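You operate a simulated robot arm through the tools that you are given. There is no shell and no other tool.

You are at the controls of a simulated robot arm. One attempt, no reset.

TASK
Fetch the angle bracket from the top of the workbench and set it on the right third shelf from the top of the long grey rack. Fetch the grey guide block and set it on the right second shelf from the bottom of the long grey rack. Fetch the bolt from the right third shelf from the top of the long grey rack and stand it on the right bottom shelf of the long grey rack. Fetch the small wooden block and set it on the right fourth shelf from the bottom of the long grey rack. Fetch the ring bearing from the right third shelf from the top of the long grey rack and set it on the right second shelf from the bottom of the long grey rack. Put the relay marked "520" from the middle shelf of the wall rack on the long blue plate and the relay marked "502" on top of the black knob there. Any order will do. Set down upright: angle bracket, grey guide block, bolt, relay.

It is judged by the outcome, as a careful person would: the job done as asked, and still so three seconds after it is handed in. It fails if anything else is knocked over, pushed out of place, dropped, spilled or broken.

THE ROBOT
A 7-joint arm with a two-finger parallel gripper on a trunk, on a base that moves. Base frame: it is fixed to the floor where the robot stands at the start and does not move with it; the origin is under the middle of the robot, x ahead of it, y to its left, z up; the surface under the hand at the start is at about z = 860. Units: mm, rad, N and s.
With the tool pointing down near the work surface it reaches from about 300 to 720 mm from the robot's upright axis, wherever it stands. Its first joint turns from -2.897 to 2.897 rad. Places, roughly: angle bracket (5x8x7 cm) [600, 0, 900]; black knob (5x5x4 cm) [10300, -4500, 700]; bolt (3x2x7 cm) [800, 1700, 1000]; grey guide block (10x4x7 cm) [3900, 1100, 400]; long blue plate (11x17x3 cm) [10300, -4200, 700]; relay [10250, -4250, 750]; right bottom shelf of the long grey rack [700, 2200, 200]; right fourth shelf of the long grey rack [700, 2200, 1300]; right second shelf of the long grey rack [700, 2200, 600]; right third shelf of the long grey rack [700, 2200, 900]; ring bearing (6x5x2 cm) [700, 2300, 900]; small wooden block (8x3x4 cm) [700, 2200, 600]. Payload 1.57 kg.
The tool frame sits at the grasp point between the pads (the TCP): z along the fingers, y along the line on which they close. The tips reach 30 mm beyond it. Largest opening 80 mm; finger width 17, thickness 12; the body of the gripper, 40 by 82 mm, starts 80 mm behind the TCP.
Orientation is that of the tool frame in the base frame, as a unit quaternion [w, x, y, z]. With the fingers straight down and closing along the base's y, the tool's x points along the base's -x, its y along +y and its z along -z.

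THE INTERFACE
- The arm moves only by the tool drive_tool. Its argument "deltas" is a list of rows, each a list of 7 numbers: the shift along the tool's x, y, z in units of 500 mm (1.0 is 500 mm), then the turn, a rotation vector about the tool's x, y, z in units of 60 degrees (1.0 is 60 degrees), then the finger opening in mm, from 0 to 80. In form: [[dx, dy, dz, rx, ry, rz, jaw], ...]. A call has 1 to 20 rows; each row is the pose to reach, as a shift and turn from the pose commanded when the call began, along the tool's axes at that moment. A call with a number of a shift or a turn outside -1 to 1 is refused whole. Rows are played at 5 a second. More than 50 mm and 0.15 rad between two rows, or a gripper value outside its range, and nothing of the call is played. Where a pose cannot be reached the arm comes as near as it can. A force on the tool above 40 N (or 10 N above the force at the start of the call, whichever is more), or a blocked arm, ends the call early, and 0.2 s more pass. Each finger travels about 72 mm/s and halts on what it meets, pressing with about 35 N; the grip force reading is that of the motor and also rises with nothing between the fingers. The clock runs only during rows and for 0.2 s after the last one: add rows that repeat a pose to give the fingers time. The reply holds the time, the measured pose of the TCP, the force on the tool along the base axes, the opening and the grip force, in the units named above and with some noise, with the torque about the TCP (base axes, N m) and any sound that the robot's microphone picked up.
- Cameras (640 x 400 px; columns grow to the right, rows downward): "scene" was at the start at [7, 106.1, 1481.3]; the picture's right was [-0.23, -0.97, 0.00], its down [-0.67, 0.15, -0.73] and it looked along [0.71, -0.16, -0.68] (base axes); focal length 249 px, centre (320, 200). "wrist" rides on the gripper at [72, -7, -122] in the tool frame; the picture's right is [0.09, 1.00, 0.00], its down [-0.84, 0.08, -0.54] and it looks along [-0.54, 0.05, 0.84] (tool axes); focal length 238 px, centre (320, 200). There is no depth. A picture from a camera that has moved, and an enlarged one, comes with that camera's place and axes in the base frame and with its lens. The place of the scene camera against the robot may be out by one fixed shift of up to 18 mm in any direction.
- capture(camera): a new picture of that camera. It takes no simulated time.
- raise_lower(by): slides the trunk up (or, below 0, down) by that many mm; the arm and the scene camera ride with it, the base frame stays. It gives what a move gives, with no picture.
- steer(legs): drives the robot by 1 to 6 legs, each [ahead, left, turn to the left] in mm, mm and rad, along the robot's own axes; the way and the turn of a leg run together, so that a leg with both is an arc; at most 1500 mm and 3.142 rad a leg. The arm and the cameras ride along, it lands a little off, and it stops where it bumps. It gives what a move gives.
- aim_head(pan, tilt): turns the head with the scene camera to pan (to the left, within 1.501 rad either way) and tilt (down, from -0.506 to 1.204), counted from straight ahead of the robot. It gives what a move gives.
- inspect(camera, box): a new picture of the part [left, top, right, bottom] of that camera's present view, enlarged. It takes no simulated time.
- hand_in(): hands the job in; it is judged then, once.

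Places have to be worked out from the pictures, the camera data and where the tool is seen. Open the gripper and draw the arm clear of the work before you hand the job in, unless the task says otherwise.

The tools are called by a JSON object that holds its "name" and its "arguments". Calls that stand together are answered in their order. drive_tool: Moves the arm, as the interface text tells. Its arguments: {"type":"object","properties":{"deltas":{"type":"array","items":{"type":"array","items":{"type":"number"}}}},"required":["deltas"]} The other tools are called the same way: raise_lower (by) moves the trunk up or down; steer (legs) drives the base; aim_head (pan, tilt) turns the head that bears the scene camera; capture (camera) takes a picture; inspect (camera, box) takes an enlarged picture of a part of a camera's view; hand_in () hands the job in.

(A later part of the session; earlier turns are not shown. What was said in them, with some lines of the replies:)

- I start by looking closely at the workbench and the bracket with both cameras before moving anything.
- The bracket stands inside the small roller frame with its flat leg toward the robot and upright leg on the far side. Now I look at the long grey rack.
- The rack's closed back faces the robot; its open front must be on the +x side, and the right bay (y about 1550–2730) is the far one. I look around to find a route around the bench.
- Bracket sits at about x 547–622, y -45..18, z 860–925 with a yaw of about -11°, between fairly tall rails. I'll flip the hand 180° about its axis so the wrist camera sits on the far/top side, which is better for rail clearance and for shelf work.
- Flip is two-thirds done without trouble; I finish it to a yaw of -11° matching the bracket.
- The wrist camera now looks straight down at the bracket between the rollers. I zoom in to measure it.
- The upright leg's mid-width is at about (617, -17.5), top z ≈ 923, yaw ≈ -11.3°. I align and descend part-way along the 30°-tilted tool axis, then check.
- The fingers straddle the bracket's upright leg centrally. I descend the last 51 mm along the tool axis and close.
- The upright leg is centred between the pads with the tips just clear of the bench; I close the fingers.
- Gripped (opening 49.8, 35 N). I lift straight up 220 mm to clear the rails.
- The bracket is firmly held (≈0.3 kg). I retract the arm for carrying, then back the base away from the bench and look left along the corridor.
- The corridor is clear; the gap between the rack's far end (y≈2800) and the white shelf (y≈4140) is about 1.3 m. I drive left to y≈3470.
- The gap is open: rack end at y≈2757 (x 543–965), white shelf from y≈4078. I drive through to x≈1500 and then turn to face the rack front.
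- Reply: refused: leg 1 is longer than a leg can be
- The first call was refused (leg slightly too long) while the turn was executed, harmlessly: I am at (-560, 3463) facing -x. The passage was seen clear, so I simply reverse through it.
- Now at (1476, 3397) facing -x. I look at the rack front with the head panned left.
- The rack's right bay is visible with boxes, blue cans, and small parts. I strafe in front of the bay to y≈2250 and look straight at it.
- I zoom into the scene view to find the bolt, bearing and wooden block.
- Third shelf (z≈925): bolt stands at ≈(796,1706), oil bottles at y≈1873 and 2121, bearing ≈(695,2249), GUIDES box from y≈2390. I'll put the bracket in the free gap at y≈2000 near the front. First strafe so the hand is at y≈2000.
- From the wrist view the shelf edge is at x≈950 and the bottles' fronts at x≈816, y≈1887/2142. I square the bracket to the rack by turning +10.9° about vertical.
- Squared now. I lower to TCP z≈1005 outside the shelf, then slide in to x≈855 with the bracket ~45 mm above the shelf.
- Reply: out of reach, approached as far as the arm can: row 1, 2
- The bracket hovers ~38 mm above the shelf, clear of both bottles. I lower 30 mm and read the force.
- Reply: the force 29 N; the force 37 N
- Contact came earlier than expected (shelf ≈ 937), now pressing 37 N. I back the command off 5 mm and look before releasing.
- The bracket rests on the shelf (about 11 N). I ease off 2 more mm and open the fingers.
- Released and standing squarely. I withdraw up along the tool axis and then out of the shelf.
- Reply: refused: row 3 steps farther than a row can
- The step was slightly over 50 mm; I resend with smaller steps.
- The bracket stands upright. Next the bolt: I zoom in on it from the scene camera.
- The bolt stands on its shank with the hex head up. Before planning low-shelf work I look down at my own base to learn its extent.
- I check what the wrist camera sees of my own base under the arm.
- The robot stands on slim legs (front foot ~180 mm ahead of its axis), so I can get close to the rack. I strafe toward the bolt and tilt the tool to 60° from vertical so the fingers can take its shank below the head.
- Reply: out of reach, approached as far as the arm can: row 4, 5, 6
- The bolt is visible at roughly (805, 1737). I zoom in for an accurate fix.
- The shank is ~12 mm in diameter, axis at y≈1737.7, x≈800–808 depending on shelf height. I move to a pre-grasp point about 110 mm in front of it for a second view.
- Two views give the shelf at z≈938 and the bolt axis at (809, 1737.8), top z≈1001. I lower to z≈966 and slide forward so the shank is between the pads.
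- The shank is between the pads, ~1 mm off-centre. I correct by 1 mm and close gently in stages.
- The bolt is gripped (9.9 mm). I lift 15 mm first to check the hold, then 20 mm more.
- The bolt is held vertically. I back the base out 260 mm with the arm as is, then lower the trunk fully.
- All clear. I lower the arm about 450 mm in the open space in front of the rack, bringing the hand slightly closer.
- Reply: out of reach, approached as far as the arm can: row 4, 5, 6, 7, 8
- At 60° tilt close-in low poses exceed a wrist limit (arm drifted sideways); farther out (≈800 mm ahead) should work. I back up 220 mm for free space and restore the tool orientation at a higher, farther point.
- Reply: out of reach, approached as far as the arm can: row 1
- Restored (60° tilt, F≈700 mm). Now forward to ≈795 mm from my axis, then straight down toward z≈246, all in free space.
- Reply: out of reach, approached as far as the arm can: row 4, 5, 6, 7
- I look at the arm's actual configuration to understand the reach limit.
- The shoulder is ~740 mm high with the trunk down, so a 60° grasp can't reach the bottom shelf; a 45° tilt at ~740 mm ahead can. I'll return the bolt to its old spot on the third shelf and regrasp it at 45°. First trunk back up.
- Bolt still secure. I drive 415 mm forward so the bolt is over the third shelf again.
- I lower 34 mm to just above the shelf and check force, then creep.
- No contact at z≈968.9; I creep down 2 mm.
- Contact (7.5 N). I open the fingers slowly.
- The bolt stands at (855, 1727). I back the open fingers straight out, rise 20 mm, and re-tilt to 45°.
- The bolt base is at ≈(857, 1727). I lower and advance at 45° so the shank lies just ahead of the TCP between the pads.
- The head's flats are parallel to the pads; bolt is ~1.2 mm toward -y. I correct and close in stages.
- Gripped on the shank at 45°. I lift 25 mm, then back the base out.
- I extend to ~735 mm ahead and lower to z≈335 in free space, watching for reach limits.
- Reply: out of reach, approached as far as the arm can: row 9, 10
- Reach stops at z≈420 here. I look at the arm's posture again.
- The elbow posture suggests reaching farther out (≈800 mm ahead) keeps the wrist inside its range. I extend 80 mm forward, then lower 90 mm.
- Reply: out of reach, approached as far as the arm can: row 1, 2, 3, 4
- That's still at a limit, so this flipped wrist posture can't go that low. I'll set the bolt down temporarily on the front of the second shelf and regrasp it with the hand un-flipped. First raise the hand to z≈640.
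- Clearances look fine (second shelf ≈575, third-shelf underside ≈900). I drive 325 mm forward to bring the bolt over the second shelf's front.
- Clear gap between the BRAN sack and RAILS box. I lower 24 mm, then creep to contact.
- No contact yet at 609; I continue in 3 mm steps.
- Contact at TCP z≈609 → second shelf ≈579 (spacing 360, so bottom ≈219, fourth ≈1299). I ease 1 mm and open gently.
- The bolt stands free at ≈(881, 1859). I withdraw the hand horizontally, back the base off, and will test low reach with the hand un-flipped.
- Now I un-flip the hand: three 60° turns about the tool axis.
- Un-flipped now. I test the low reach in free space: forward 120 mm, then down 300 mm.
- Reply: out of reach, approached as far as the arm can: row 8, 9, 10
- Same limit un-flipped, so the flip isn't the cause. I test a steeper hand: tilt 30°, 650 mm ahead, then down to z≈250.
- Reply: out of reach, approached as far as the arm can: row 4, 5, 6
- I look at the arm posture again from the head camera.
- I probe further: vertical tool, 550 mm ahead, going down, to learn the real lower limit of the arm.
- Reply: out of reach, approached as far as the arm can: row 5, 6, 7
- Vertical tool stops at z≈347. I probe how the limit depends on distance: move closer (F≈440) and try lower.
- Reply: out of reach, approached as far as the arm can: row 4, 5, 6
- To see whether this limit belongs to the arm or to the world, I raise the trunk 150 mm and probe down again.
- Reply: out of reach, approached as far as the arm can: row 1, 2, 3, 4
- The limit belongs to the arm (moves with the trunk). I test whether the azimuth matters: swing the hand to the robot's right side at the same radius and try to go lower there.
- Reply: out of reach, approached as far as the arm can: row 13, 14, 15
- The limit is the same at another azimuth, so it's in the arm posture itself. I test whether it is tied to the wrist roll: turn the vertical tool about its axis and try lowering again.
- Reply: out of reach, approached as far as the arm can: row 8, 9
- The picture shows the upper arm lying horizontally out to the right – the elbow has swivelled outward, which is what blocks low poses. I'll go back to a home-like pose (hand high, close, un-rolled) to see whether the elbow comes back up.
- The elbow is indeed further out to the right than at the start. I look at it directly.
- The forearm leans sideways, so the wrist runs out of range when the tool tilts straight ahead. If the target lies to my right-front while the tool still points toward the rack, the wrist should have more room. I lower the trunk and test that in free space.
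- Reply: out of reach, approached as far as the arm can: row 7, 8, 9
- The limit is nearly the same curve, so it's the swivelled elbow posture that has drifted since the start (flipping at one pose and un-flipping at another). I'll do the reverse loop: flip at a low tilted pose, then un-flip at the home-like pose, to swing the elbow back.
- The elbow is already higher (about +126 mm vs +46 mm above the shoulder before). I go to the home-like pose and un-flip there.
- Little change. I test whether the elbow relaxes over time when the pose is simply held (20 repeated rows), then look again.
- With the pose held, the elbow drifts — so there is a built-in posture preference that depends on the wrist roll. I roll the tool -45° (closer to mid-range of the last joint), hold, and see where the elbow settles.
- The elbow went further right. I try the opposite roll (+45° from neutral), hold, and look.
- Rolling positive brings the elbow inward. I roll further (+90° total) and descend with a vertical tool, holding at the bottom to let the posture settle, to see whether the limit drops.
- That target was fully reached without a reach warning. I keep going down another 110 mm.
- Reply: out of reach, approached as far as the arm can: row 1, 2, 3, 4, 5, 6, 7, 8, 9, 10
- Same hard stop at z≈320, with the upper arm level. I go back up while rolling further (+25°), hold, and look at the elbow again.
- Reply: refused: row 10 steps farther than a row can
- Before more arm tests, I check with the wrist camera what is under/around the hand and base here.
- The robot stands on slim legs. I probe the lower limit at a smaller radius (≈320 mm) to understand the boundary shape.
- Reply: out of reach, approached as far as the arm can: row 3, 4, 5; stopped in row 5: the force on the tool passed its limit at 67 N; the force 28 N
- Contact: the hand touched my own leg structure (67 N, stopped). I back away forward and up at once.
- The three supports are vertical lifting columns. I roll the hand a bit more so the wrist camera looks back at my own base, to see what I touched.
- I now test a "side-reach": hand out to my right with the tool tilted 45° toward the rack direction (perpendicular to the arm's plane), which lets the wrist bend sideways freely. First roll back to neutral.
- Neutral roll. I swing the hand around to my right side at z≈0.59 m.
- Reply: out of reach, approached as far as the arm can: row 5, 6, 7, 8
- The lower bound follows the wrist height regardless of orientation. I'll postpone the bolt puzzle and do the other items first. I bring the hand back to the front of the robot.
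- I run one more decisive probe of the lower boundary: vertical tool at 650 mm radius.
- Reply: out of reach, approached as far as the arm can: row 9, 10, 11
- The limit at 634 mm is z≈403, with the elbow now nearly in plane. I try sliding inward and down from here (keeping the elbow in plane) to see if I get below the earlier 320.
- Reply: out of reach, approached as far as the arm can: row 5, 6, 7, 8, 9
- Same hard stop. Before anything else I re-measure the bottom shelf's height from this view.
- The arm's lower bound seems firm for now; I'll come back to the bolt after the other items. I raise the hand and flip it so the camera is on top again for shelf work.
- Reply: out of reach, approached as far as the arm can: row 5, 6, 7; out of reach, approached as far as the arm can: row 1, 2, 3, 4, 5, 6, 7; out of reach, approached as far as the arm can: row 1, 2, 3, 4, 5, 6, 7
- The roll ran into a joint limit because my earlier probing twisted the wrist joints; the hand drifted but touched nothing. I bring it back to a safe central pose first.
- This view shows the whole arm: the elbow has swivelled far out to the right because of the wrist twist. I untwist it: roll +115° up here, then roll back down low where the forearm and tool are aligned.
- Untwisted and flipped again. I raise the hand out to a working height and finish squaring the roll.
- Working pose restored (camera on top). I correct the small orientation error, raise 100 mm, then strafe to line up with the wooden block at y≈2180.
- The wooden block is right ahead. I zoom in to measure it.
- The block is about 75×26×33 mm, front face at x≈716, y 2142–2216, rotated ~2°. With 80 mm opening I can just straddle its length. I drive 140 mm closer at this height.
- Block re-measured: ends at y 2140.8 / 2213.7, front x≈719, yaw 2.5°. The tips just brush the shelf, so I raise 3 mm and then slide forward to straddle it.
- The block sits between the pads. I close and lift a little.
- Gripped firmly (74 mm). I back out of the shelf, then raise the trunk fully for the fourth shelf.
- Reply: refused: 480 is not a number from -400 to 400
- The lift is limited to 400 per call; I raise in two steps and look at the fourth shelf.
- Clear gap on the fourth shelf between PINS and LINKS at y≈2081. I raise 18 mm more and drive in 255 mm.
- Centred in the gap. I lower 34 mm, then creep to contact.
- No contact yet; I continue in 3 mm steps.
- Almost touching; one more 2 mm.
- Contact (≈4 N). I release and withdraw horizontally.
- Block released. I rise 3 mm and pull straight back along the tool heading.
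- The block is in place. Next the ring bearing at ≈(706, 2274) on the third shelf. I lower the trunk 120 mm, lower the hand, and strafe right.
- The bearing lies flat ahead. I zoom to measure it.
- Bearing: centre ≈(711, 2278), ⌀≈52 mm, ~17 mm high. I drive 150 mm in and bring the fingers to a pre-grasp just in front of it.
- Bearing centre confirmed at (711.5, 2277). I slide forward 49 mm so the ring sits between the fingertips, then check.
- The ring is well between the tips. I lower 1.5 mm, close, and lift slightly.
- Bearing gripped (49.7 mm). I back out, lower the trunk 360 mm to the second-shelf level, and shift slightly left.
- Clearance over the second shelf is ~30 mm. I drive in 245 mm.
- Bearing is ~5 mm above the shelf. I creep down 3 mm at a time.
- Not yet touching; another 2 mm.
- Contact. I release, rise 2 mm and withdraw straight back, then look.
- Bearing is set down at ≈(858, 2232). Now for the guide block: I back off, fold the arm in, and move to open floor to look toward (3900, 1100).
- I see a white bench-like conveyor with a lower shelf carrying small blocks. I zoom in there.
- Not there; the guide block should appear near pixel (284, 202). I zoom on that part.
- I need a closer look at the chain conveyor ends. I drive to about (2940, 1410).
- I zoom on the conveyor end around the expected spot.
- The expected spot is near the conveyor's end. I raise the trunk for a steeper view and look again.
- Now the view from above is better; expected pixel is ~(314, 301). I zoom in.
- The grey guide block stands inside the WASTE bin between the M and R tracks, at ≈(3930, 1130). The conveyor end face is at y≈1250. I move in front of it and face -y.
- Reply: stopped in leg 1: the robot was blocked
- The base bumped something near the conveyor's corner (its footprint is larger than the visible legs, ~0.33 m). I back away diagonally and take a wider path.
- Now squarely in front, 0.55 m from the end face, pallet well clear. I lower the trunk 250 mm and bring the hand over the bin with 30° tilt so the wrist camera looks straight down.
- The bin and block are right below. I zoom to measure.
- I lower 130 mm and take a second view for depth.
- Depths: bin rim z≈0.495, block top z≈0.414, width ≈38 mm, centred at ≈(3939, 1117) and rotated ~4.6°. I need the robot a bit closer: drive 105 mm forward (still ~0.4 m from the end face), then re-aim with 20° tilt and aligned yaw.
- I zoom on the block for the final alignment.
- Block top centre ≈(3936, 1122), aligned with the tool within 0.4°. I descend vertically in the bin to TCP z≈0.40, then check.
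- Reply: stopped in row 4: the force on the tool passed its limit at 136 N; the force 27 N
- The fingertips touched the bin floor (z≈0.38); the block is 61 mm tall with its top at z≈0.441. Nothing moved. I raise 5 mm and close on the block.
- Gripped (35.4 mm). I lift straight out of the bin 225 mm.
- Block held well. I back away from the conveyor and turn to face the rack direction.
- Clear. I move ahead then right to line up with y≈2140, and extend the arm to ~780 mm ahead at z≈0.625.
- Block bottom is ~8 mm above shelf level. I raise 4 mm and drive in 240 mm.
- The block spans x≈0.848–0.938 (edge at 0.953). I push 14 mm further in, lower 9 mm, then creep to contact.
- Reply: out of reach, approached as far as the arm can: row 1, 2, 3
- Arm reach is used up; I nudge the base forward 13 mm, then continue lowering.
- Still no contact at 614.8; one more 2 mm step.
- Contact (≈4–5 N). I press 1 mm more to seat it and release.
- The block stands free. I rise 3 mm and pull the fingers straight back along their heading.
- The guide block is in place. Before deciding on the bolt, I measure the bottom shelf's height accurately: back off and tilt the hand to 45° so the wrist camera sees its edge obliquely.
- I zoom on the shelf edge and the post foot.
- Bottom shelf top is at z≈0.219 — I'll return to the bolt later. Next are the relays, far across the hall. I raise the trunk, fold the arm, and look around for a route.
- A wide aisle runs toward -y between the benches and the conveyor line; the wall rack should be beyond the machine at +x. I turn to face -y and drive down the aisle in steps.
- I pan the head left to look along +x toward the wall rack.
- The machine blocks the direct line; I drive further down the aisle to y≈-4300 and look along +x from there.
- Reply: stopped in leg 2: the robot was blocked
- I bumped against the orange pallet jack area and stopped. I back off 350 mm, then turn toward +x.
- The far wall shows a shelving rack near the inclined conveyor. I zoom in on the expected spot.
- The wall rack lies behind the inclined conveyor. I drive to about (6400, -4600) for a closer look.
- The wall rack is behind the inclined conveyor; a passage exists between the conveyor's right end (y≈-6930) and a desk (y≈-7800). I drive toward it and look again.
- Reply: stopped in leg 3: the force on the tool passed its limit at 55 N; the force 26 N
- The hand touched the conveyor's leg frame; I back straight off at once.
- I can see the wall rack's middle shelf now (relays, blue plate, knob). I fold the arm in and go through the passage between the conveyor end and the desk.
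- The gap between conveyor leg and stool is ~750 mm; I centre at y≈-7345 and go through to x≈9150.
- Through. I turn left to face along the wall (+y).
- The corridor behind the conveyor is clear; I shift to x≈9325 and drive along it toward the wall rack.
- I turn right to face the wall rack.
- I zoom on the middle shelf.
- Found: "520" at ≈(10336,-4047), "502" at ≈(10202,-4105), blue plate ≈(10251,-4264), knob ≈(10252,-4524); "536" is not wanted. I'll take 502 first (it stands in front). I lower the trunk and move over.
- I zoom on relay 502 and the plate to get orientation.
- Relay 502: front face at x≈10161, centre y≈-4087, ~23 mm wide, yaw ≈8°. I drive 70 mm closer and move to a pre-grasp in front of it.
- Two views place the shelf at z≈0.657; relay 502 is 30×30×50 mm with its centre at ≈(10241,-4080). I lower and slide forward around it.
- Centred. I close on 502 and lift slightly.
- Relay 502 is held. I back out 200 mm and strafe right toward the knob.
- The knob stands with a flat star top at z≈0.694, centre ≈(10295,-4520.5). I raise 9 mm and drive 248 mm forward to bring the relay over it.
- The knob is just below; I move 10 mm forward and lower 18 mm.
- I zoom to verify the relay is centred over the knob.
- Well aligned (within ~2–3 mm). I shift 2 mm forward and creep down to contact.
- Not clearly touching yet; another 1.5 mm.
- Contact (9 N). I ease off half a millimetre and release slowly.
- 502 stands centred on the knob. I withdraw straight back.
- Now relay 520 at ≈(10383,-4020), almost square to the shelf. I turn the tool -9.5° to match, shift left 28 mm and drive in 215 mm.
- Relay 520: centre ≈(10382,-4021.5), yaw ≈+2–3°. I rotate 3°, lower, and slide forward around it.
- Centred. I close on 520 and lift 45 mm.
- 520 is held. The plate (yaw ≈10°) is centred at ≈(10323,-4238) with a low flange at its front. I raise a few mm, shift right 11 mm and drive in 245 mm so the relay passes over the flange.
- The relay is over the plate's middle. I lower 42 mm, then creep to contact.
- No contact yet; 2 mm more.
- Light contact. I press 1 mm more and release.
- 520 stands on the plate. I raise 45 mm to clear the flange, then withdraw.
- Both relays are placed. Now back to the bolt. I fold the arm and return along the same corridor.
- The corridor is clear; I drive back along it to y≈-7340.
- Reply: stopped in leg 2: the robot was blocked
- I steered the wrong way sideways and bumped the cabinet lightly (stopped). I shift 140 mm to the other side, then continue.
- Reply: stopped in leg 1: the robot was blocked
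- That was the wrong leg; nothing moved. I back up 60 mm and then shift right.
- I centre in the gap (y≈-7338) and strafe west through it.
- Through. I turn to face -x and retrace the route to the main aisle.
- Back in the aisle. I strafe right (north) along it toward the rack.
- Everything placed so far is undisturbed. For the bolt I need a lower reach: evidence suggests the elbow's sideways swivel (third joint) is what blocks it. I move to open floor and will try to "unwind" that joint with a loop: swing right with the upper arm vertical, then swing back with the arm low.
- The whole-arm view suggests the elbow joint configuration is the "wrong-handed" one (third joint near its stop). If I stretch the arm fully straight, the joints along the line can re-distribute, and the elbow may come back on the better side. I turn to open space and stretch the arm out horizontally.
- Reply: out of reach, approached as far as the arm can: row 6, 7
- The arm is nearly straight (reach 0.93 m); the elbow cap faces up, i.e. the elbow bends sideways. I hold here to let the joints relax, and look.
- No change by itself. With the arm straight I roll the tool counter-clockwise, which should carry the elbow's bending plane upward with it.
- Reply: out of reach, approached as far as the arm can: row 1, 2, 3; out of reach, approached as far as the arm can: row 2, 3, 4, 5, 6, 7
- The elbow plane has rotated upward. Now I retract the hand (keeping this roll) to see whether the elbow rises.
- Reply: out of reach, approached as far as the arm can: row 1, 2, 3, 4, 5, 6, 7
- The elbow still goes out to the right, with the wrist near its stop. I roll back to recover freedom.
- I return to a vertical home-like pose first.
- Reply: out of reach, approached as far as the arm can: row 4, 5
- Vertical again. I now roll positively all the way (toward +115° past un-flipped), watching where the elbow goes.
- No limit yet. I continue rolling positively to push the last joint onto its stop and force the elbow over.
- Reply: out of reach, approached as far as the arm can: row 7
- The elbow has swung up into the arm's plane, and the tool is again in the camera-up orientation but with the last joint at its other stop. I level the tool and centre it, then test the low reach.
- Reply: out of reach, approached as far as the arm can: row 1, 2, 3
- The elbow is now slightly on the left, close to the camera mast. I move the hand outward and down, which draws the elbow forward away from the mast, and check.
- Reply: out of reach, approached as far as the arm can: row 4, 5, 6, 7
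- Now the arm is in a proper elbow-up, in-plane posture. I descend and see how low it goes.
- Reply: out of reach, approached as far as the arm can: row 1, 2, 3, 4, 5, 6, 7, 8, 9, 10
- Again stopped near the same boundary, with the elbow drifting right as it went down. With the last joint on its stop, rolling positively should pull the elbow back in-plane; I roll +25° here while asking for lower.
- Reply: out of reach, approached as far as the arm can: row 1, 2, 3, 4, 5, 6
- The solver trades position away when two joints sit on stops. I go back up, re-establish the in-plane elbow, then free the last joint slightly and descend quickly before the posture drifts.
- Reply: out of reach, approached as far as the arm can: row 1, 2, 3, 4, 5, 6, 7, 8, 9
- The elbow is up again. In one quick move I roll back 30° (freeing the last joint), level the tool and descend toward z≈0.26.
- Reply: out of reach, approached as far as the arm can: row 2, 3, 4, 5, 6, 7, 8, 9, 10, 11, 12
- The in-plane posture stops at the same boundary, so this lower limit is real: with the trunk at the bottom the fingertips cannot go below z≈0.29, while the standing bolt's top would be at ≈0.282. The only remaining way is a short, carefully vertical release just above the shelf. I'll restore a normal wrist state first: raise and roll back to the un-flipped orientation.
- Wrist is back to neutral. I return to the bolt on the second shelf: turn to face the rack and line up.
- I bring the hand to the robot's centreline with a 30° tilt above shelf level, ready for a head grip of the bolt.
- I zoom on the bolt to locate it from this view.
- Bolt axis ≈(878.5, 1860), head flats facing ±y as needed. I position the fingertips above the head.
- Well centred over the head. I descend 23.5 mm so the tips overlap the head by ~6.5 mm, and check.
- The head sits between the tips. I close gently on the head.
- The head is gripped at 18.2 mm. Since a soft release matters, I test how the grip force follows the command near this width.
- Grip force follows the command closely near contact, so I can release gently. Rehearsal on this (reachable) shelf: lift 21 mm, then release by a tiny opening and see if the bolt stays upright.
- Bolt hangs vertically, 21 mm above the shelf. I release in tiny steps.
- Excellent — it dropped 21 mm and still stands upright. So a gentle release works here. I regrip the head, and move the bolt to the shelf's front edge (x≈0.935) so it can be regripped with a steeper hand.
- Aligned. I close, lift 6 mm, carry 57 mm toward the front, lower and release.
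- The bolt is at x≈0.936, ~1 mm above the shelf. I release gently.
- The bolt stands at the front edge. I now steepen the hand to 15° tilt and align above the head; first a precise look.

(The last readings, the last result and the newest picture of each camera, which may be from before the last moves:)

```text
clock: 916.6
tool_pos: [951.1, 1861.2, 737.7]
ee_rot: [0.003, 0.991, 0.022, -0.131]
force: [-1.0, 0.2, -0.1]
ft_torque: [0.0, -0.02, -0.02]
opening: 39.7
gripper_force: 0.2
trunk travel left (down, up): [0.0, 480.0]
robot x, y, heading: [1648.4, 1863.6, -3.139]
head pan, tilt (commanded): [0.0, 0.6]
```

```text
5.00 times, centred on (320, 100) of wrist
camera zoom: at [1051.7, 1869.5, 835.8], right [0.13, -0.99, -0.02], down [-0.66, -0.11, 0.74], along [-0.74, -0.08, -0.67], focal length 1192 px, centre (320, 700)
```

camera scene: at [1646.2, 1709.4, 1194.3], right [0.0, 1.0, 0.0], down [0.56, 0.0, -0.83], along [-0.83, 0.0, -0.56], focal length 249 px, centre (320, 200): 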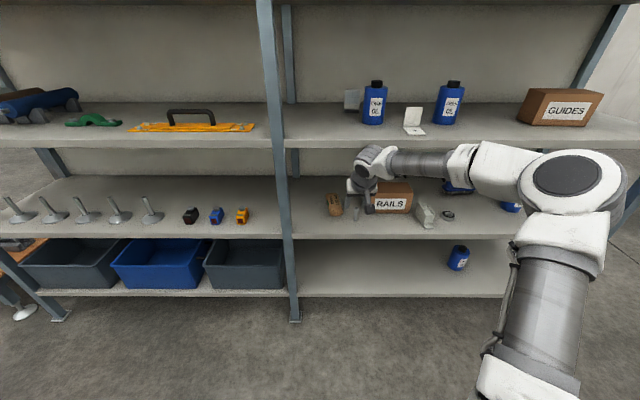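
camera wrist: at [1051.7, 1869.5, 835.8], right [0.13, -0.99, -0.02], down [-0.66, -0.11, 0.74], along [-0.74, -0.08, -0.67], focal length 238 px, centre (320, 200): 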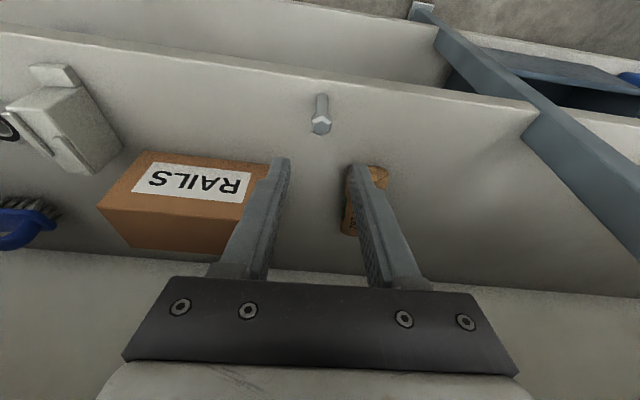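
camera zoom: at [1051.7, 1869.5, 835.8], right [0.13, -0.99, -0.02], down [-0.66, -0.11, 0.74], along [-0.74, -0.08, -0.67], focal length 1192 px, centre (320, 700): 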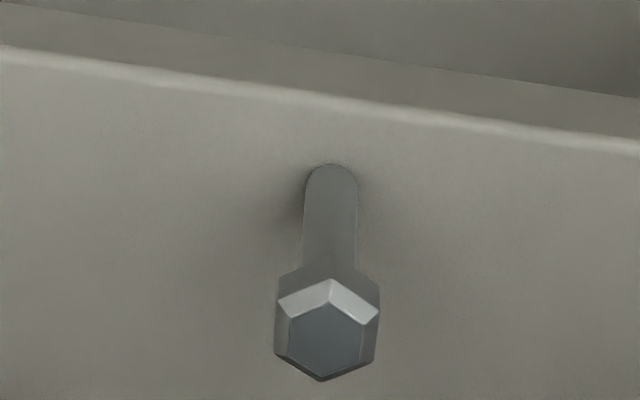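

Bolt axis ≈(936.5, 1858). I descend over the head with the 15° hand and check before closing.

{"name": "drive_tool", "arguments": {"deltas": [[0.0061, -0.0014, 0.048, 0, 0, 0, 40], [0.0122, -0.0014, 0.096, 0, 0, 0, 40], [0.0185, -0.0014, 0.1194, 0, 0, 0, 40], [0.0248, -0.0014, 0.1428, 0, 0, 0, 40], [0.0248, -0.0014, 0.1428, 0, 0, 0, 40]]}}

{"name": "capture", "arguments": {"camera": "wrist"}}

{"name": "inspect", "arguments": {"camera": "wrist", "box": [256, 100, 384, 200]}}

```text
clock: 917.8
tool_pos: [944.3, 1860.8, 662.8]
ee_rot: [0.002, 0.991, 0.021, -0.132]
force: [-0.5, 0.8, 0.1]
ft_torque: [0.0, -0.02, 0.01]
opening: 40.1
gripper_force: 0.0
trunk travel left (down, up): [0.0, 480.0]
robot x, y, heading: [1642.7, 1868.7, -3.138]
head pan, tilt (commanded): [0.0, 0.6]
```

```text
taken
camera wrist: at [1045.0, 1869.9, 762.3], right [0.13, -0.99, -0.03], down [-0.66, -0.11, 0.74], along [-0.74, -0.08, -0.67], focal length 238 px, centre (320, 200)
```

wrist: 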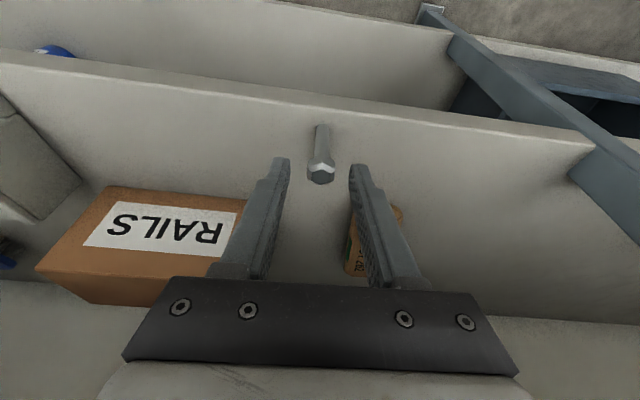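

```text
4.00 times, centred on (320, 150) of wrist
camera zoom: at [1045.0, 1869.9, 762.3], right [0.13, -0.99, -0.03], down [-0.66, -0.11, 0.74], along [-0.74, -0.08, -0.67], focal length 953 px, centre (320, 400)
```

zoom: 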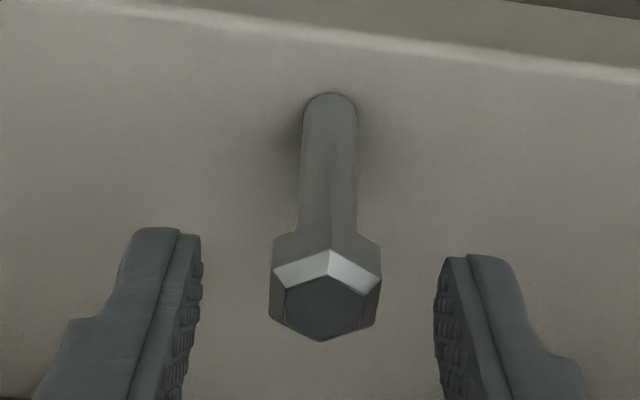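

Aligned. I raise 1.5 mm (to hold only the top ~6 mm of the head) and close.

{"name": "drive_tool", "arguments": {"deltas": [[-0.0008, 0, -0.0029, 0, 0, 0, 40], [-0.0008, 0, -0.0029, 0, 0, 0, 30], [-0.0008, 0, -0.0029, 0, 0, 0, 23], [-0.0008, 0, -0.0029, 0, 0, 0, 19], [-0.0008, 0, -0.0029, 0, 0, 0, 16], [-0.0008, 0, -0.0029, 0, 0, 0, 12], [-0.0008, 0, -0.0029, 0, 0, 0, 10]]}}

{"name": "inspect", "arguments": {"camera": "wrist", "box": [256, 100, 384, 200]}}

```text
clock: 919.4
tool_pos: [942.9, 1861.0, 664.7]
ee_rot: [0.002, 0.991, 0.021, -0.133]
force: [0.2, 0.3, 0.5]
ft_torque: [-0.02, 0.02, -0.01]
opening: 18.0
gripper_force: 32.9
trunk travel left (down, up): [0.0, 480.0]
robot x, y, heading: [1643.0, 1861.1, -3.139]
head pan, tilt (commanded): [0.0, 0.6]
```

```text
4.00 times, centred on (320, 150) of wrist
camera zoom: at [1045.1, 1870.0, 764.0], right [0.13, -0.99, -0.03], down [-0.66, -0.11, 0.74], along [-0.74, -0.08, -0.67], focal length 953 px, centre (320, 400)
```

zoom: 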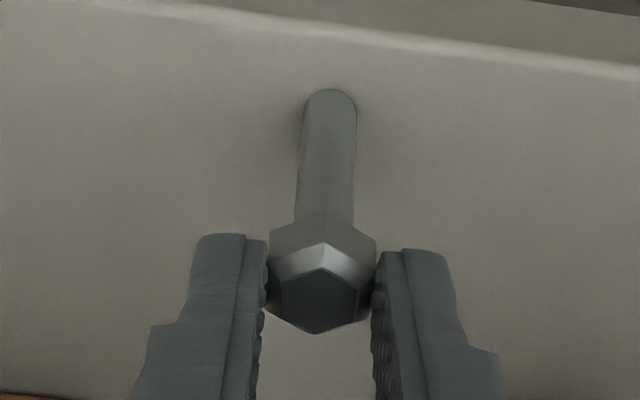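

Gripped. I lift 15 mm, back the base off, and check the bolt hangs straight.

{"name": "drive_tool", "arguments": {"deltas": [[-0.0026, 0, -0.0097, 0, 0, 0, 10], [-0.0052, 0, -0.0193, 0, 0, 0, 10], [-0.0078, 0, -0.029, 0, 0, 0, 10], [-0.0078, 0, -0.029, 0, 0, 0, 10]]}}

{"name": "steer", "arguments": {"legs": [[-220, 0, 0]]}}

{"name": "capture", "arguments": {"camera": "wrist"}}

{"name": "inspect", "arguments": {"camera": "scene", "box": [290, 170, 410, 270]}}

```text
clock: 920.4
tool_pos: [943.8, 1860.5, 681.0]
ee_rot: [0.002, 0.991, 0.022, -0.132]
force: [0.5, -0.2, 0.0]
ft_torque: [-0.01, -0.01, 0.0]
opening: 17.9
gripper_force: 32.5
trunk travel left (down, up): [0.0, 480.0]
robot x, y, heading: [1644.9, 1866.3, -3.137]
head pan, tilt (commanded): [0.0, 0.6]
```

```text
clock: 922.4
tool_pos: [1160.0, 1860.8, 680.4]
ee_rot: [0.002, 0.991, 0.021, -0.132]
force: [0.2, 0.0, 0.0]
ft_torque: [-0.03, -0.06, 0.01]
opening: 17.9
gripper_force: 32.6
trunk travel left (down, up): [0.0, 480.0]
robot x, y, heading: [1865.2, 1865.4, -3.136]
head pan, tilt (commanded): [0.0, 0.6]
```

```text
taken
camera wrist: at [1261.4, 1870.8, 779.5], right [0.13, -0.99, -0.03], down [-0.66, -0.11, 0.74], along [-0.74, -0.08, -0.67], focal length 238 px, centre (320, 200)
```

wrist: 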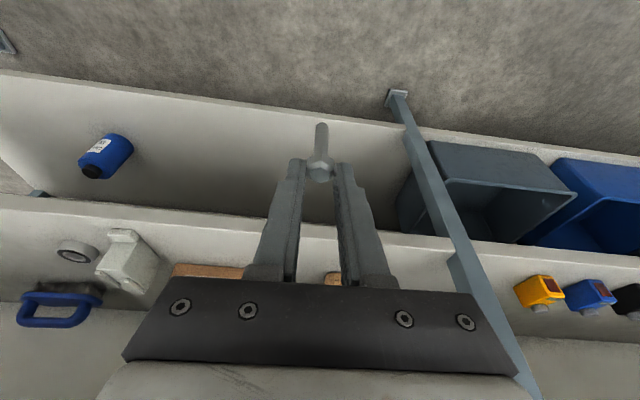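

```text
4.00 times, centred on (350, 220) of scene
camera zoom: at [1862.1, 1710.2, 1194.3], right [0.0, 1.0, 0.0], down [0.56, 0.0, -0.83], along [-0.83, 0.0, -0.56], focal length 995 px, centre (200, 120)
```

zoom: 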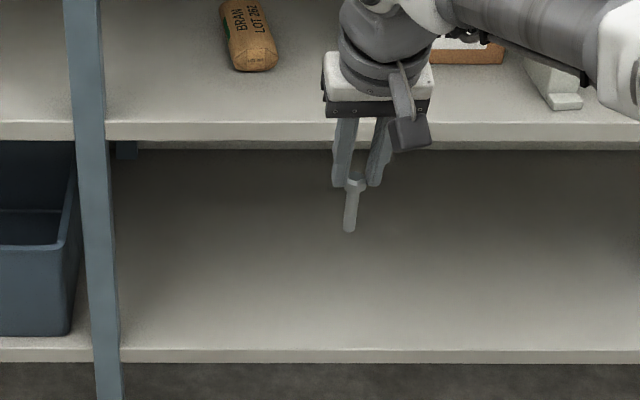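

The bolt hangs straight. In free space I now bring the hand to ~0.50 m from my axis and down toward z≈0.332 (just above the arm's lower limit).

{"name": "drive_tool", "arguments": {"deltas": [[0.0576, 0.0018, 0.0565, 0, 0, 0, 10], [0.1152, 0.0036, 0.113, 0, 0, 0, 10], [0.1728, 0.0054, 0.1695, 0, 0, 0, 10], [0.2304, 0.0072, 0.226, 0, 0, 0, 10], [0.288, 0.009, 0.2825, 0, 0, 0, 10], [0.3456, 0.0108, 0.339, 0, 0, 0, 10], [0.4032, 0.0126, 0.3955, 0, 0, 0, 10], [0.4608, 0.0144, 0.452, 0, 0, 0, 10], [0.5184, 0.0162, 0.5085, 0, 0, 0, 10], [0.576, 0.018, 0.565, 0, 0, 0, 10], [0.576, 0.018, 0.565, 0, 0, 0, 10]]}}

{"name": "capture", "arguments": {"camera": "wrist"}}

{"name": "capture", "arguments": {"camera": "scene"}}

```text
clock: 924.8
tool_pos: [1364.9, 1860.8, 331.4]
ee_rot: [0.003, 0.991, 0.022, -0.132]
force: [-0.2, 0.3, -0.4]
ft_torque: [0.0, -0.03, 0.0]
opening: 17.9
gripper_force: 33.3
trunk travel left (down, up): [0.0, 480.0]
robot x, y, heading: [1862.9, 1867.6, -3.139]
head pan, tilt (commanded): [0.0, 0.6]
```

```text
taken
camera wrist: at [1465.5, 1870.8, 430.6], right [0.13, -0.99, -0.02], down [-0.66, -0.11, 0.74], along [-0.74, -0.08, -0.67], focal length 238 px, centre (320, 200)
```

wrist: 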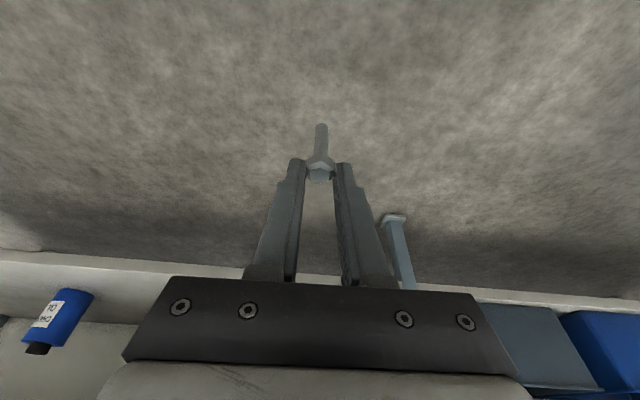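

```text
taken
camera scene: at [1862.1, 1710.2, 1194.3], right [0.0, 1.0, 0.0], down [0.56, 0.0, -0.83], along [-0.83, 0.0, -0.56], focal length 249 px, centre (320, 200)
```

scene: 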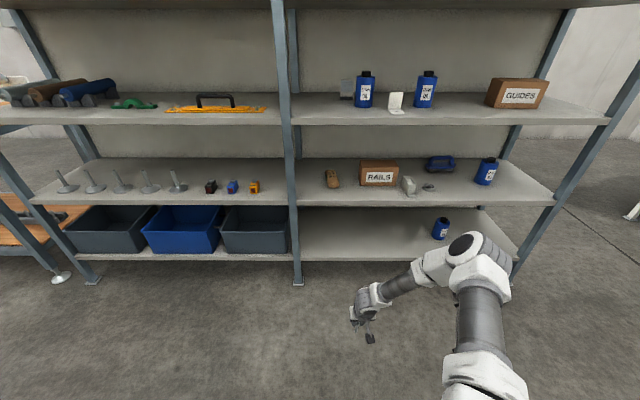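

Reached z≈0.331 cleanly. I test if a few more millimetres are available.

{"name": "drive_tool", "arguments": {"deltas": [[0.0016, 0, 0.0058, 0, 0, 0, 10], [0.0016, 0, 0.0058, 0, 0, 0, 10]]}}

{"name": "drive_tool", "arguments": {"deltas": [[0.0016, 0, 0.0058, 0, 0, 0, 10], [0.0016, 0, 0.0058, 0, 0, 0, 10]]}}

```text
clock: 925.4
tool_pos: [1364.7, 1860.9, 328.6]
ee_rot: [0.003, 0.991, 0.021, -0.132]
force: [0.1, -0.1, -0.6]
ft_torque: [-0.01, -0.02, -0.03]
opening: 18.0
gripper_force: 32.6
trunk travel left (down, up): [0.0, 480.0]
robot x, y, heading: [1866.3, 1865.1, -3.138]
head pan, tilt (commanded): [0.0, 0.6]
```

```text
clock: 926.0
tool_pos: [1364.6, 1861.5, 328.8]
ee_rot: [0.003, 0.991, 0.022, -0.132]
force: [0.0, -0.7, -1.0]
ft_torque: [0.01, -0.01, -0.03]
opening: 17.7
gripper_force: 32.5
trunk travel left (down, up): [0.0, 480.0]
robot x, y, heading: [1863.8, 1865.8, -3.141]
head pan, tilt (commanded): [0.0, 0.6]
```

{"name": "drive_tool", "arguments": {"deltas": [[0.0011, 0, 0.0039, 0, 0, 0, 10], [0.0011, 0, 0.0039, 0, 0, 0, 10]]}}

```text
clock: 926.6
tool_pos: [1365.0, 1862.2, 328.7]
ee_rot: [0.002, 0.991, 0.022, -0.132]
force: [-0.2, 0.9, -0.8]
ft_torque: [0.0, -0.05, -0.02]
opening: 18.1
gripper_force: 33.1
out of reach, approached as far as the arm can: row 1, 2
trunk travel left (down, up): [0.0, 480.0]
robot x, y, heading: [1862.2, 1868.0, -3.141]
head pan, tilt (commanded): [0.0, 0.6]
```

The arm bottoms out at TCP z≈0.3287, leaving about a 24 mm drop – close to what I rehearsed. I drive in, first 330 mm.

{"name": "steer", "arguments": {"legs": [[330, 0, 0]]}}

{"name": "capture", "arguments": {"camera": "wrist"}}

{"name": "capture", "arguments": {"camera": "scene"}}

```text
clock: 929.4
tool_pos: [1030.7, 1856.5, 328.7]
ee_rot: [0.003, 0.991, 0.026, -0.132]
force: [-0.2, -1.0, -0.5]
ft_torque: [-0.03, -0.01, -0.02]
opening: 18.0
gripper_force: 32.2
trunk travel left (down, up): [0.0, 480.0]
robot x, y, heading: [1533.6, 1863.1, -3.129]
head pan, tilt (commanded): [0.0, 0.6]
```

```text
taken
camera wrist: at [1132.0, 1866.0, 427.4], right [0.14, -0.99, -0.03], down [-0.66, -0.11, 0.74], along [-0.74, -0.09, -0.67], focal length 238 px, centre (320, 200)
```

wrist: 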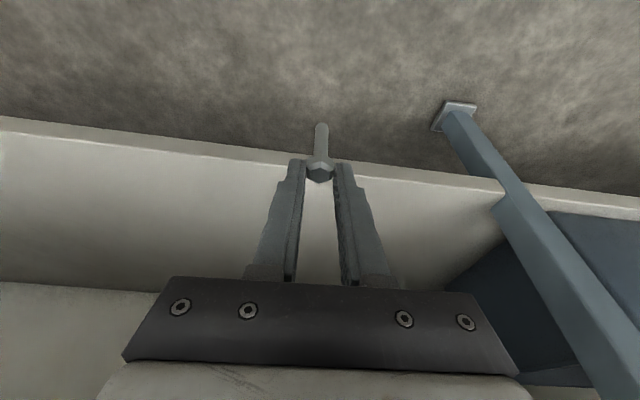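

```text
taken
camera scene: at [1529.5, 1707.8, 1194.3], right [-0.01, 1.0, 0.0], down [0.56, 0.01, -0.83], along [-0.83, -0.01, -0.56], focal length 249 px, centre (320, 200)
```

scene: 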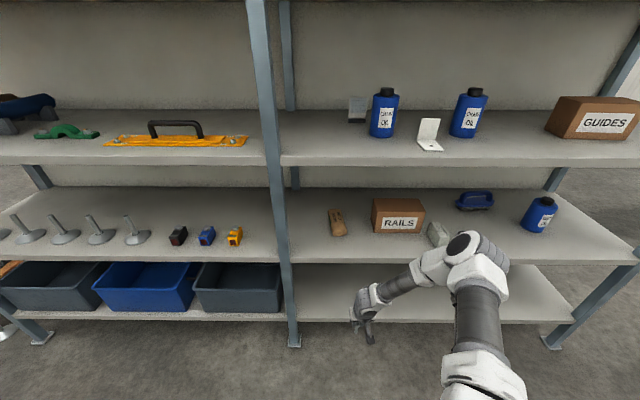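

I drive the last 85 mm and verify the position before releasing.

{"name": "steer", "arguments": {"legs": [[85, 0, 0]]}}

{"name": "capture", "arguments": {"camera": "wrist"}}

{"name": "inspect", "arguments": {"camera": "wrist", "box": [240, 70, 400, 210]}}

{"name": "inspect", "arguments": {"camera": "scene", "box": [290, 230, 450, 350]}}

```text
clock: 930.6
tool_pos: [946.8, 1854.4, 328.9]
ee_rot: [0.003, 0.991, 0.026, -0.132]
force: [0.0, -0.1, -0.6]
ft_torque: [0.01, -0.03, -0.02]
opening: 18.0
gripper_force: 33.0
trunk travel left (down, up): [0.0, 480.0]
robot x, y, heading: [1446.5, 1865.2, -3.126]
head pan, tilt (commanded): [0.0, 0.6]
```

```text
taken
camera wrist: at [1047.9, 1864.7, 427.4], right [0.14, -0.99, -0.03], down [-0.66, -0.11, 0.74], along [-0.74, -0.09, -0.67], focal length 238 px, centre (320, 200)
```

wrist: 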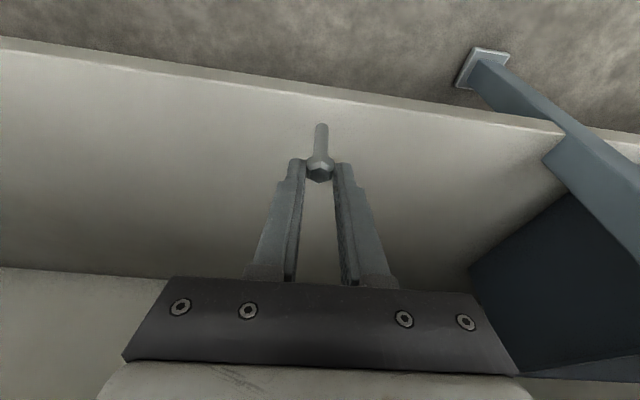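

```text
2.86 times, centred on (320, 140) of wrist
camera zoom: at [1047.9, 1864.7, 427.4], right [0.14, -0.99, -0.03], down [-0.66, -0.11, 0.74], along [-0.74, -0.09, -0.67], focal length 681 px, centre (320, 371)
```

zoom: 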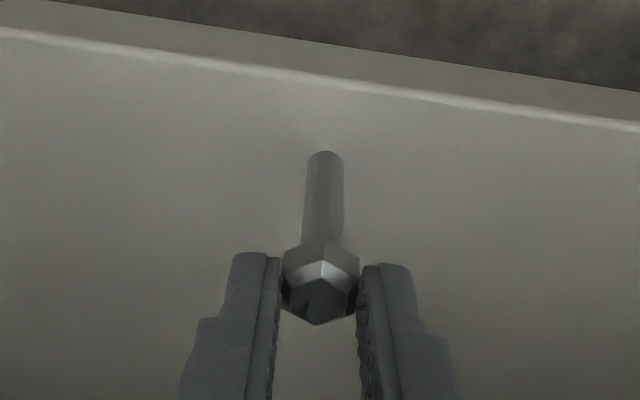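

```text
3.33 times, centred on (370, 290) of scene
camera zoom: at [1445.5, 1706.8, 1194.3], right [-0.01, 1.0, 0.0], down [0.56, 0.01, -0.83], along [-0.83, -0.01, -0.56], focal length 830 px, centre (153, -100)
```

zoom: 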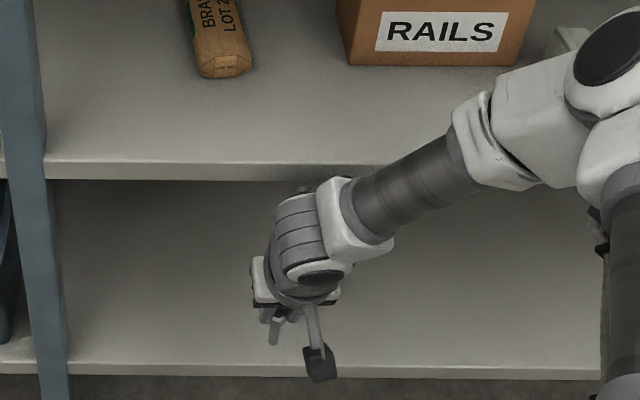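

Bolt axis is at x≈0.939, bottom ≈23 mm above the shelf, hand clear of the shelf lip above. I nudge 5 mm further in for margin from the edge.

{"name": "steer", "arguments": {"legs": [[6, 0, 0]]}}

{"name": "drive_tool", "arguments": {"deltas": [[0, 0, 0, 0, 0, 0, 10], [0, 0, 0, 0, 0, 0, 10], [0, 0, 0, 0, 0, 0, 10], [0, 0, 0, 0, 0, 0, 10]]}}

{"name": "inspect", "arguments": {"camera": "wrist", "box": [240, 70, 400, 210]}}

```text
clock: 931.4
tool_pos: [941.8, 1853.6, 327.4]
ee_rot: [0.001, 0.991, 0.025, -0.132]
force: [0.1, 0.2, -0.8]
ft_torque: [-0.01, 0.04, -0.01]
opening: 18.0
gripper_force: 32.9
trunk travel left (down, up): [0.0, 480.0]
robot x, y, heading: [1439.3, 1860.0, -3.132]
head pan, tilt (commanded): [0.0, 0.6]
```

```text
clock: 932.4
tool_pos: [940.5, 1855.1, 328.7]
ee_rot: [0.004, 0.991, 0.024, -0.132]
force: [-0.5, -0.1, -0.5]
ft_torque: [0.02, -0.02, 0.03]
opening: 18.2
gripper_force: 32.7
trunk travel left (down, up): [0.0, 480.0]
robot x, y, heading: [1439.7, 1862.7, -3.132]
head pan, tilt (commanded): [0.0, 0.6]
```

```text
2.86 times, centred on (320, 140) of wrist
camera zoom: at [1042.0, 1864.6, 427.3], right [0.14, -0.99, -0.02], down [-0.66, -0.11, 0.74], along [-0.74, -0.09, -0.67], focal length 681 px, centre (320, 371)
```

zoom: 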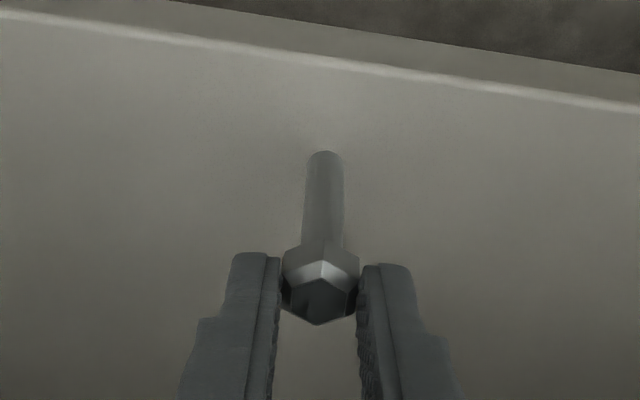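

Bolt axis at x≈0.933, everything still. I release exactly as in the rehearsal.

{"name": "drive_tool", "arguments": {"deltas": [[0, 0, 0, 0, 0, 0, 17.0], [0, 0, 0, 0, 0, 0, 17.8], [0, 0, 0, 0, 0, 0, 18.6], [0, 0, 0, 0, 0, 0, 20], [0, 0, 0, 0, 0, 0, 24], [0, 0, 0, 0, 0, 0, 32], [0, 0, 0, 0, 0, 0, 40]]}}

{"name": "capture", "arguments": {"camera": "wrist"}}

{"name": "inspect", "arguments": {"camera": "wrist", "box": [240, 70, 400, 210]}}

```text
clock: 934.0
tool_pos: [941.8, 1853.0, 328.6]
ee_rot: [0.004, 0.991, 0.025, -0.133]
force: [-0.6, 0.8, -0.3]
ft_torque: [0.0, -0.02, -0.01]
opening: 39.8
gripper_force: 0.1
trunk travel left (down, up): [0.0, 480.0]
robot x, y, heading: [1438.6, 1862.5, -3.13]
head pan, tilt (commanded): [0.0, 0.6]
```

```text
taken
camera wrist: at [1042.0, 1864.6, 427.3], right [0.14, -0.99, -0.02], down [-0.66, -0.11, 0.74], along [-0.74, -0.09, -0.67], focal length 238 px, centre (320, 200)
```

wrist: 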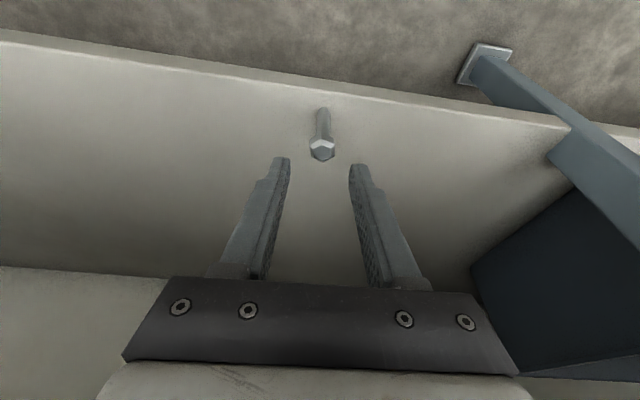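

```text
2.86 times, centred on (320, 140) of wrist
camera zoom: at [1042.0, 1864.6, 427.3], right [0.14, -0.99, -0.02], down [-0.66, -0.11, 0.74], along [-0.74, -0.09, -0.67], focal length 681 px, centre (320, 371)
```

zoom: 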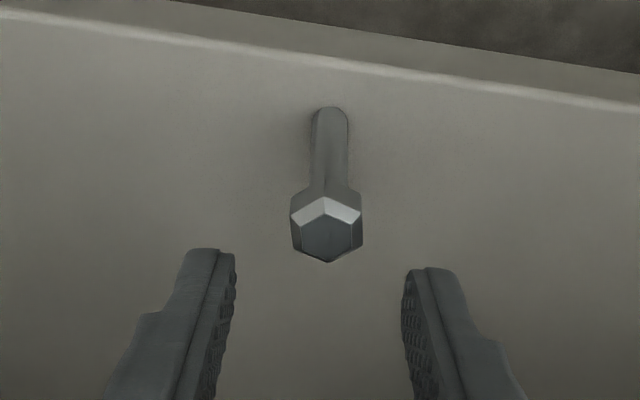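

The bolt landed and stands upright on the bottom shelf. The fingertips are above its head, so I back straight out.

{"name": "steer", "arguments": {"legs": [[-420, 0, 0]]}}

{"name": "capture", "arguments": {"camera": "scene"}}

{"name": "inspect", "arguments": {"camera": "scene", "box": [270, 200, 470, 300]}}

```text
clock: 937.3
tool_pos: [1362.8, 1856.2, 328.2]
ee_rot: [0.003, 0.991, 0.03, -0.132]
force: [-0.4, -0.3, 0.3]
ft_torque: [-0.01, 0.0, 0.0]
opening: 40.0
gripper_force: 0.0
trunk travel left (down, up): [0.0, 480.0]
robot x, y, heading: [1861.1, 1867.8, -3.122]
head pan, tilt (commanded): [0.0, 0.6]
```

```text
taken
camera scene: at [1863.2, 1713.6, 1194.3], right [-0.02, 1.0, 0.0], down [0.56, 0.01, -0.83], along [-0.82, -0.02, -0.56], focal length 249 px, centre (320, 200)
```

scene: 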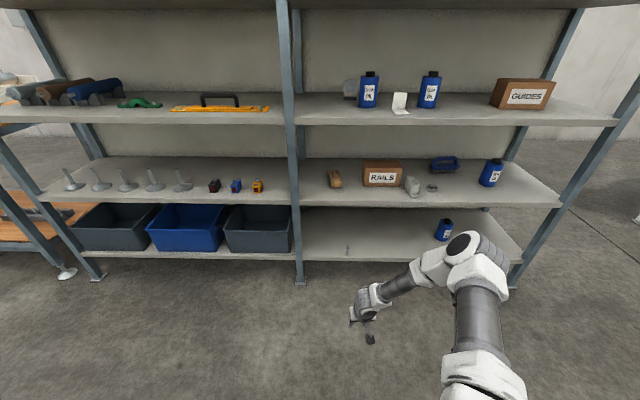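

```text
3.20 times, centred on (370, 250) of scene
camera zoom: at [1863.2, 1713.6, 1194.3], right [-0.02, 1.0, 0.0], down [0.56, 0.01, -0.83], along [-0.82, -0.02, -0.56], focal length 796 px, centre (160, 40)
```

zoom: 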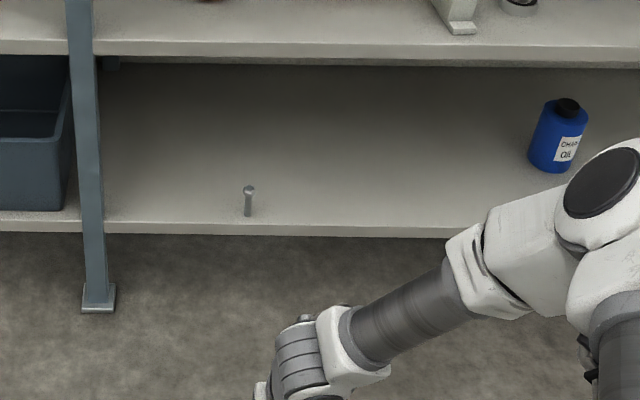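

The bolt stands. I do a final check of all shelves: raise the hand to a neutral pose and zoom on each item.

{"name": "drive_tool", "arguments": {"deltas": [[0, 0, -0.09, 0, 0, 0, 40], [0, 0, -0.18, 0, 0, 0, 40], [0, 0, -0.27, 0, 0, 0, 40], [0, 0, -0.36, 0, 0, 0, 40], [0, 0, -0.45, 0, 0, 0, 40], [0, 0, -0.54, 0, 0, 0, 40], [0, 0, -0.63, 0, 0, 0, 40]]}}

{"name": "steer", "arguments": {"legs": [[-100, 0, 0]]}}

{"name": "raise_lower", "arguments": {"by": 300}}

{"name": "inspect", "arguments": {"camera": "scene", "box": [280, 60, 560, 220]}}

{"name": "inspect", "arguments": {"camera": "scene", "box": [280, 170, 560, 330]}}

```text
clock: 938.9
tool_pos: [1449.3, 1861.5, 632.5]
ee_rot: [0.003, 0.991, 0.031, -0.131]
force: [-0.4, 0.3, -0.6]
ft_torque: [0.0, -0.03, -0.02]
opening: 39.9
gripper_force: 0.1
trunk travel left (down, up): [0.0, 480.0]
robot x, y, heading: [1863.0, 1869.6, -3.122]
head pan, tilt (commanded): [0.0, 0.6]
```

```text
clock: 940.2
tool_pos: [1548.5, 1864.1, 632.1]
ee_rot: [0.004, 0.991, 0.031, -0.132]
force: [-0.3, -0.7, 0.7]
ft_torque: [-0.01, -0.02, -0.01]
opening: 40.1
gripper_force: 0.0
trunk travel left (down, up): [0.0, 480.0]
robot x, y, heading: [1961.4, 1870.0, -3.119]
head pan, tilt (commanded): [0.0, 0.6]
```

```text
clock: 943.2
tool_pos: [1547.3, 1863.5, 933.2]
ee_rot: [0.003, 0.991, 0.03, -0.132]
force: [0.0, 0.7, -0.5]
ft_torque: [0.01, -0.01, -0.01]
opening: 40.1
gripper_force: 0.1
trunk travel left (down, up): [-300.0, 180.0]
robot x, y, heading: [1962.7, 1871.8, -3.118]
head pan, tilt (commanded): [0.0, 0.6]
```

```text
2.29 times, centred on (420, 140) of scene
camera zoom: at [1962.7, 1715.8, 1494.2], right [-0.02, 1.0, 0.0], down [0.56, 0.01, -0.83], along [-0.82, -0.02, -0.56], focal length 569 px, centre (91, 337)
```

zoom: 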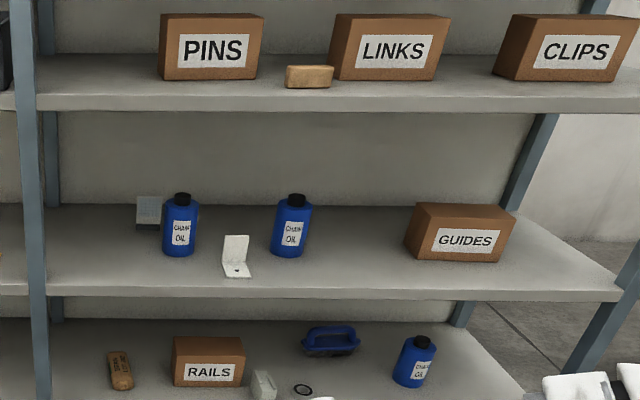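

```text
2.29 times, centred on (420, 250) of scene
camera zoom: at [1962.7, 1715.8, 1494.2], right [-0.02, 1.0, 0.0], down [0.56, 0.01, -0.83], along [-0.82, -0.02, -0.56], focal length 569 px, centre (91, 86)
```

zoom: 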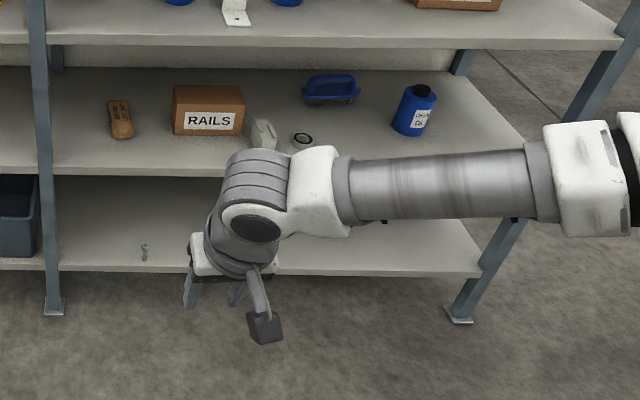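

Everything checks out: wooden block on the fourth shelf, bracket upright on the third, guide block and bearing on the second, bolt standing on the bottom shelf, relays 520 on the blue plate and 502 on the knob. The gripper is open and the arm is clear, so I hand in.

{"name": "hand_in", "arguments": {}}

```text
The job is handed in.
```

The job is handed in, and every item was where you asked when I last looked at it. I checked the rack just before handing in. I checked the relays when I placed them, not again at the end.

- **Angle bracket:** upright on the right third shelf from the top.
- **Grey guide block:** upright on the right second shelf from the bottom. I found it in the waste bin of the chain conveyor.
- **Ring bearing:** on the right second shelf from the bottom.
- **Small wooden block:** on the right fourth shelf from the bottom.
- **Bolt:** standing on the right bottom shelf, about 20 mm from the front edge. The arm could not reach low enough to set it down, so I let it drop roughly 23 mm. I rehearsed the same drop on the shelf above first. It landed and stayed upright.
- **Relay 520:** upright on the long blue plate.
- **Relay 502:** upright on top of the black knob.

I made some unplanned contact on the way, and saw nothing move from any of it:

- **Base:** it bumped the conveyor corner, near the orange pallet jack, and a cabinet, and stopped each time.
- **Hand:** it touched a leg of the inclined conveyor and pressed hard on the waste bin floor (136 N). It also touched the robot's own base.
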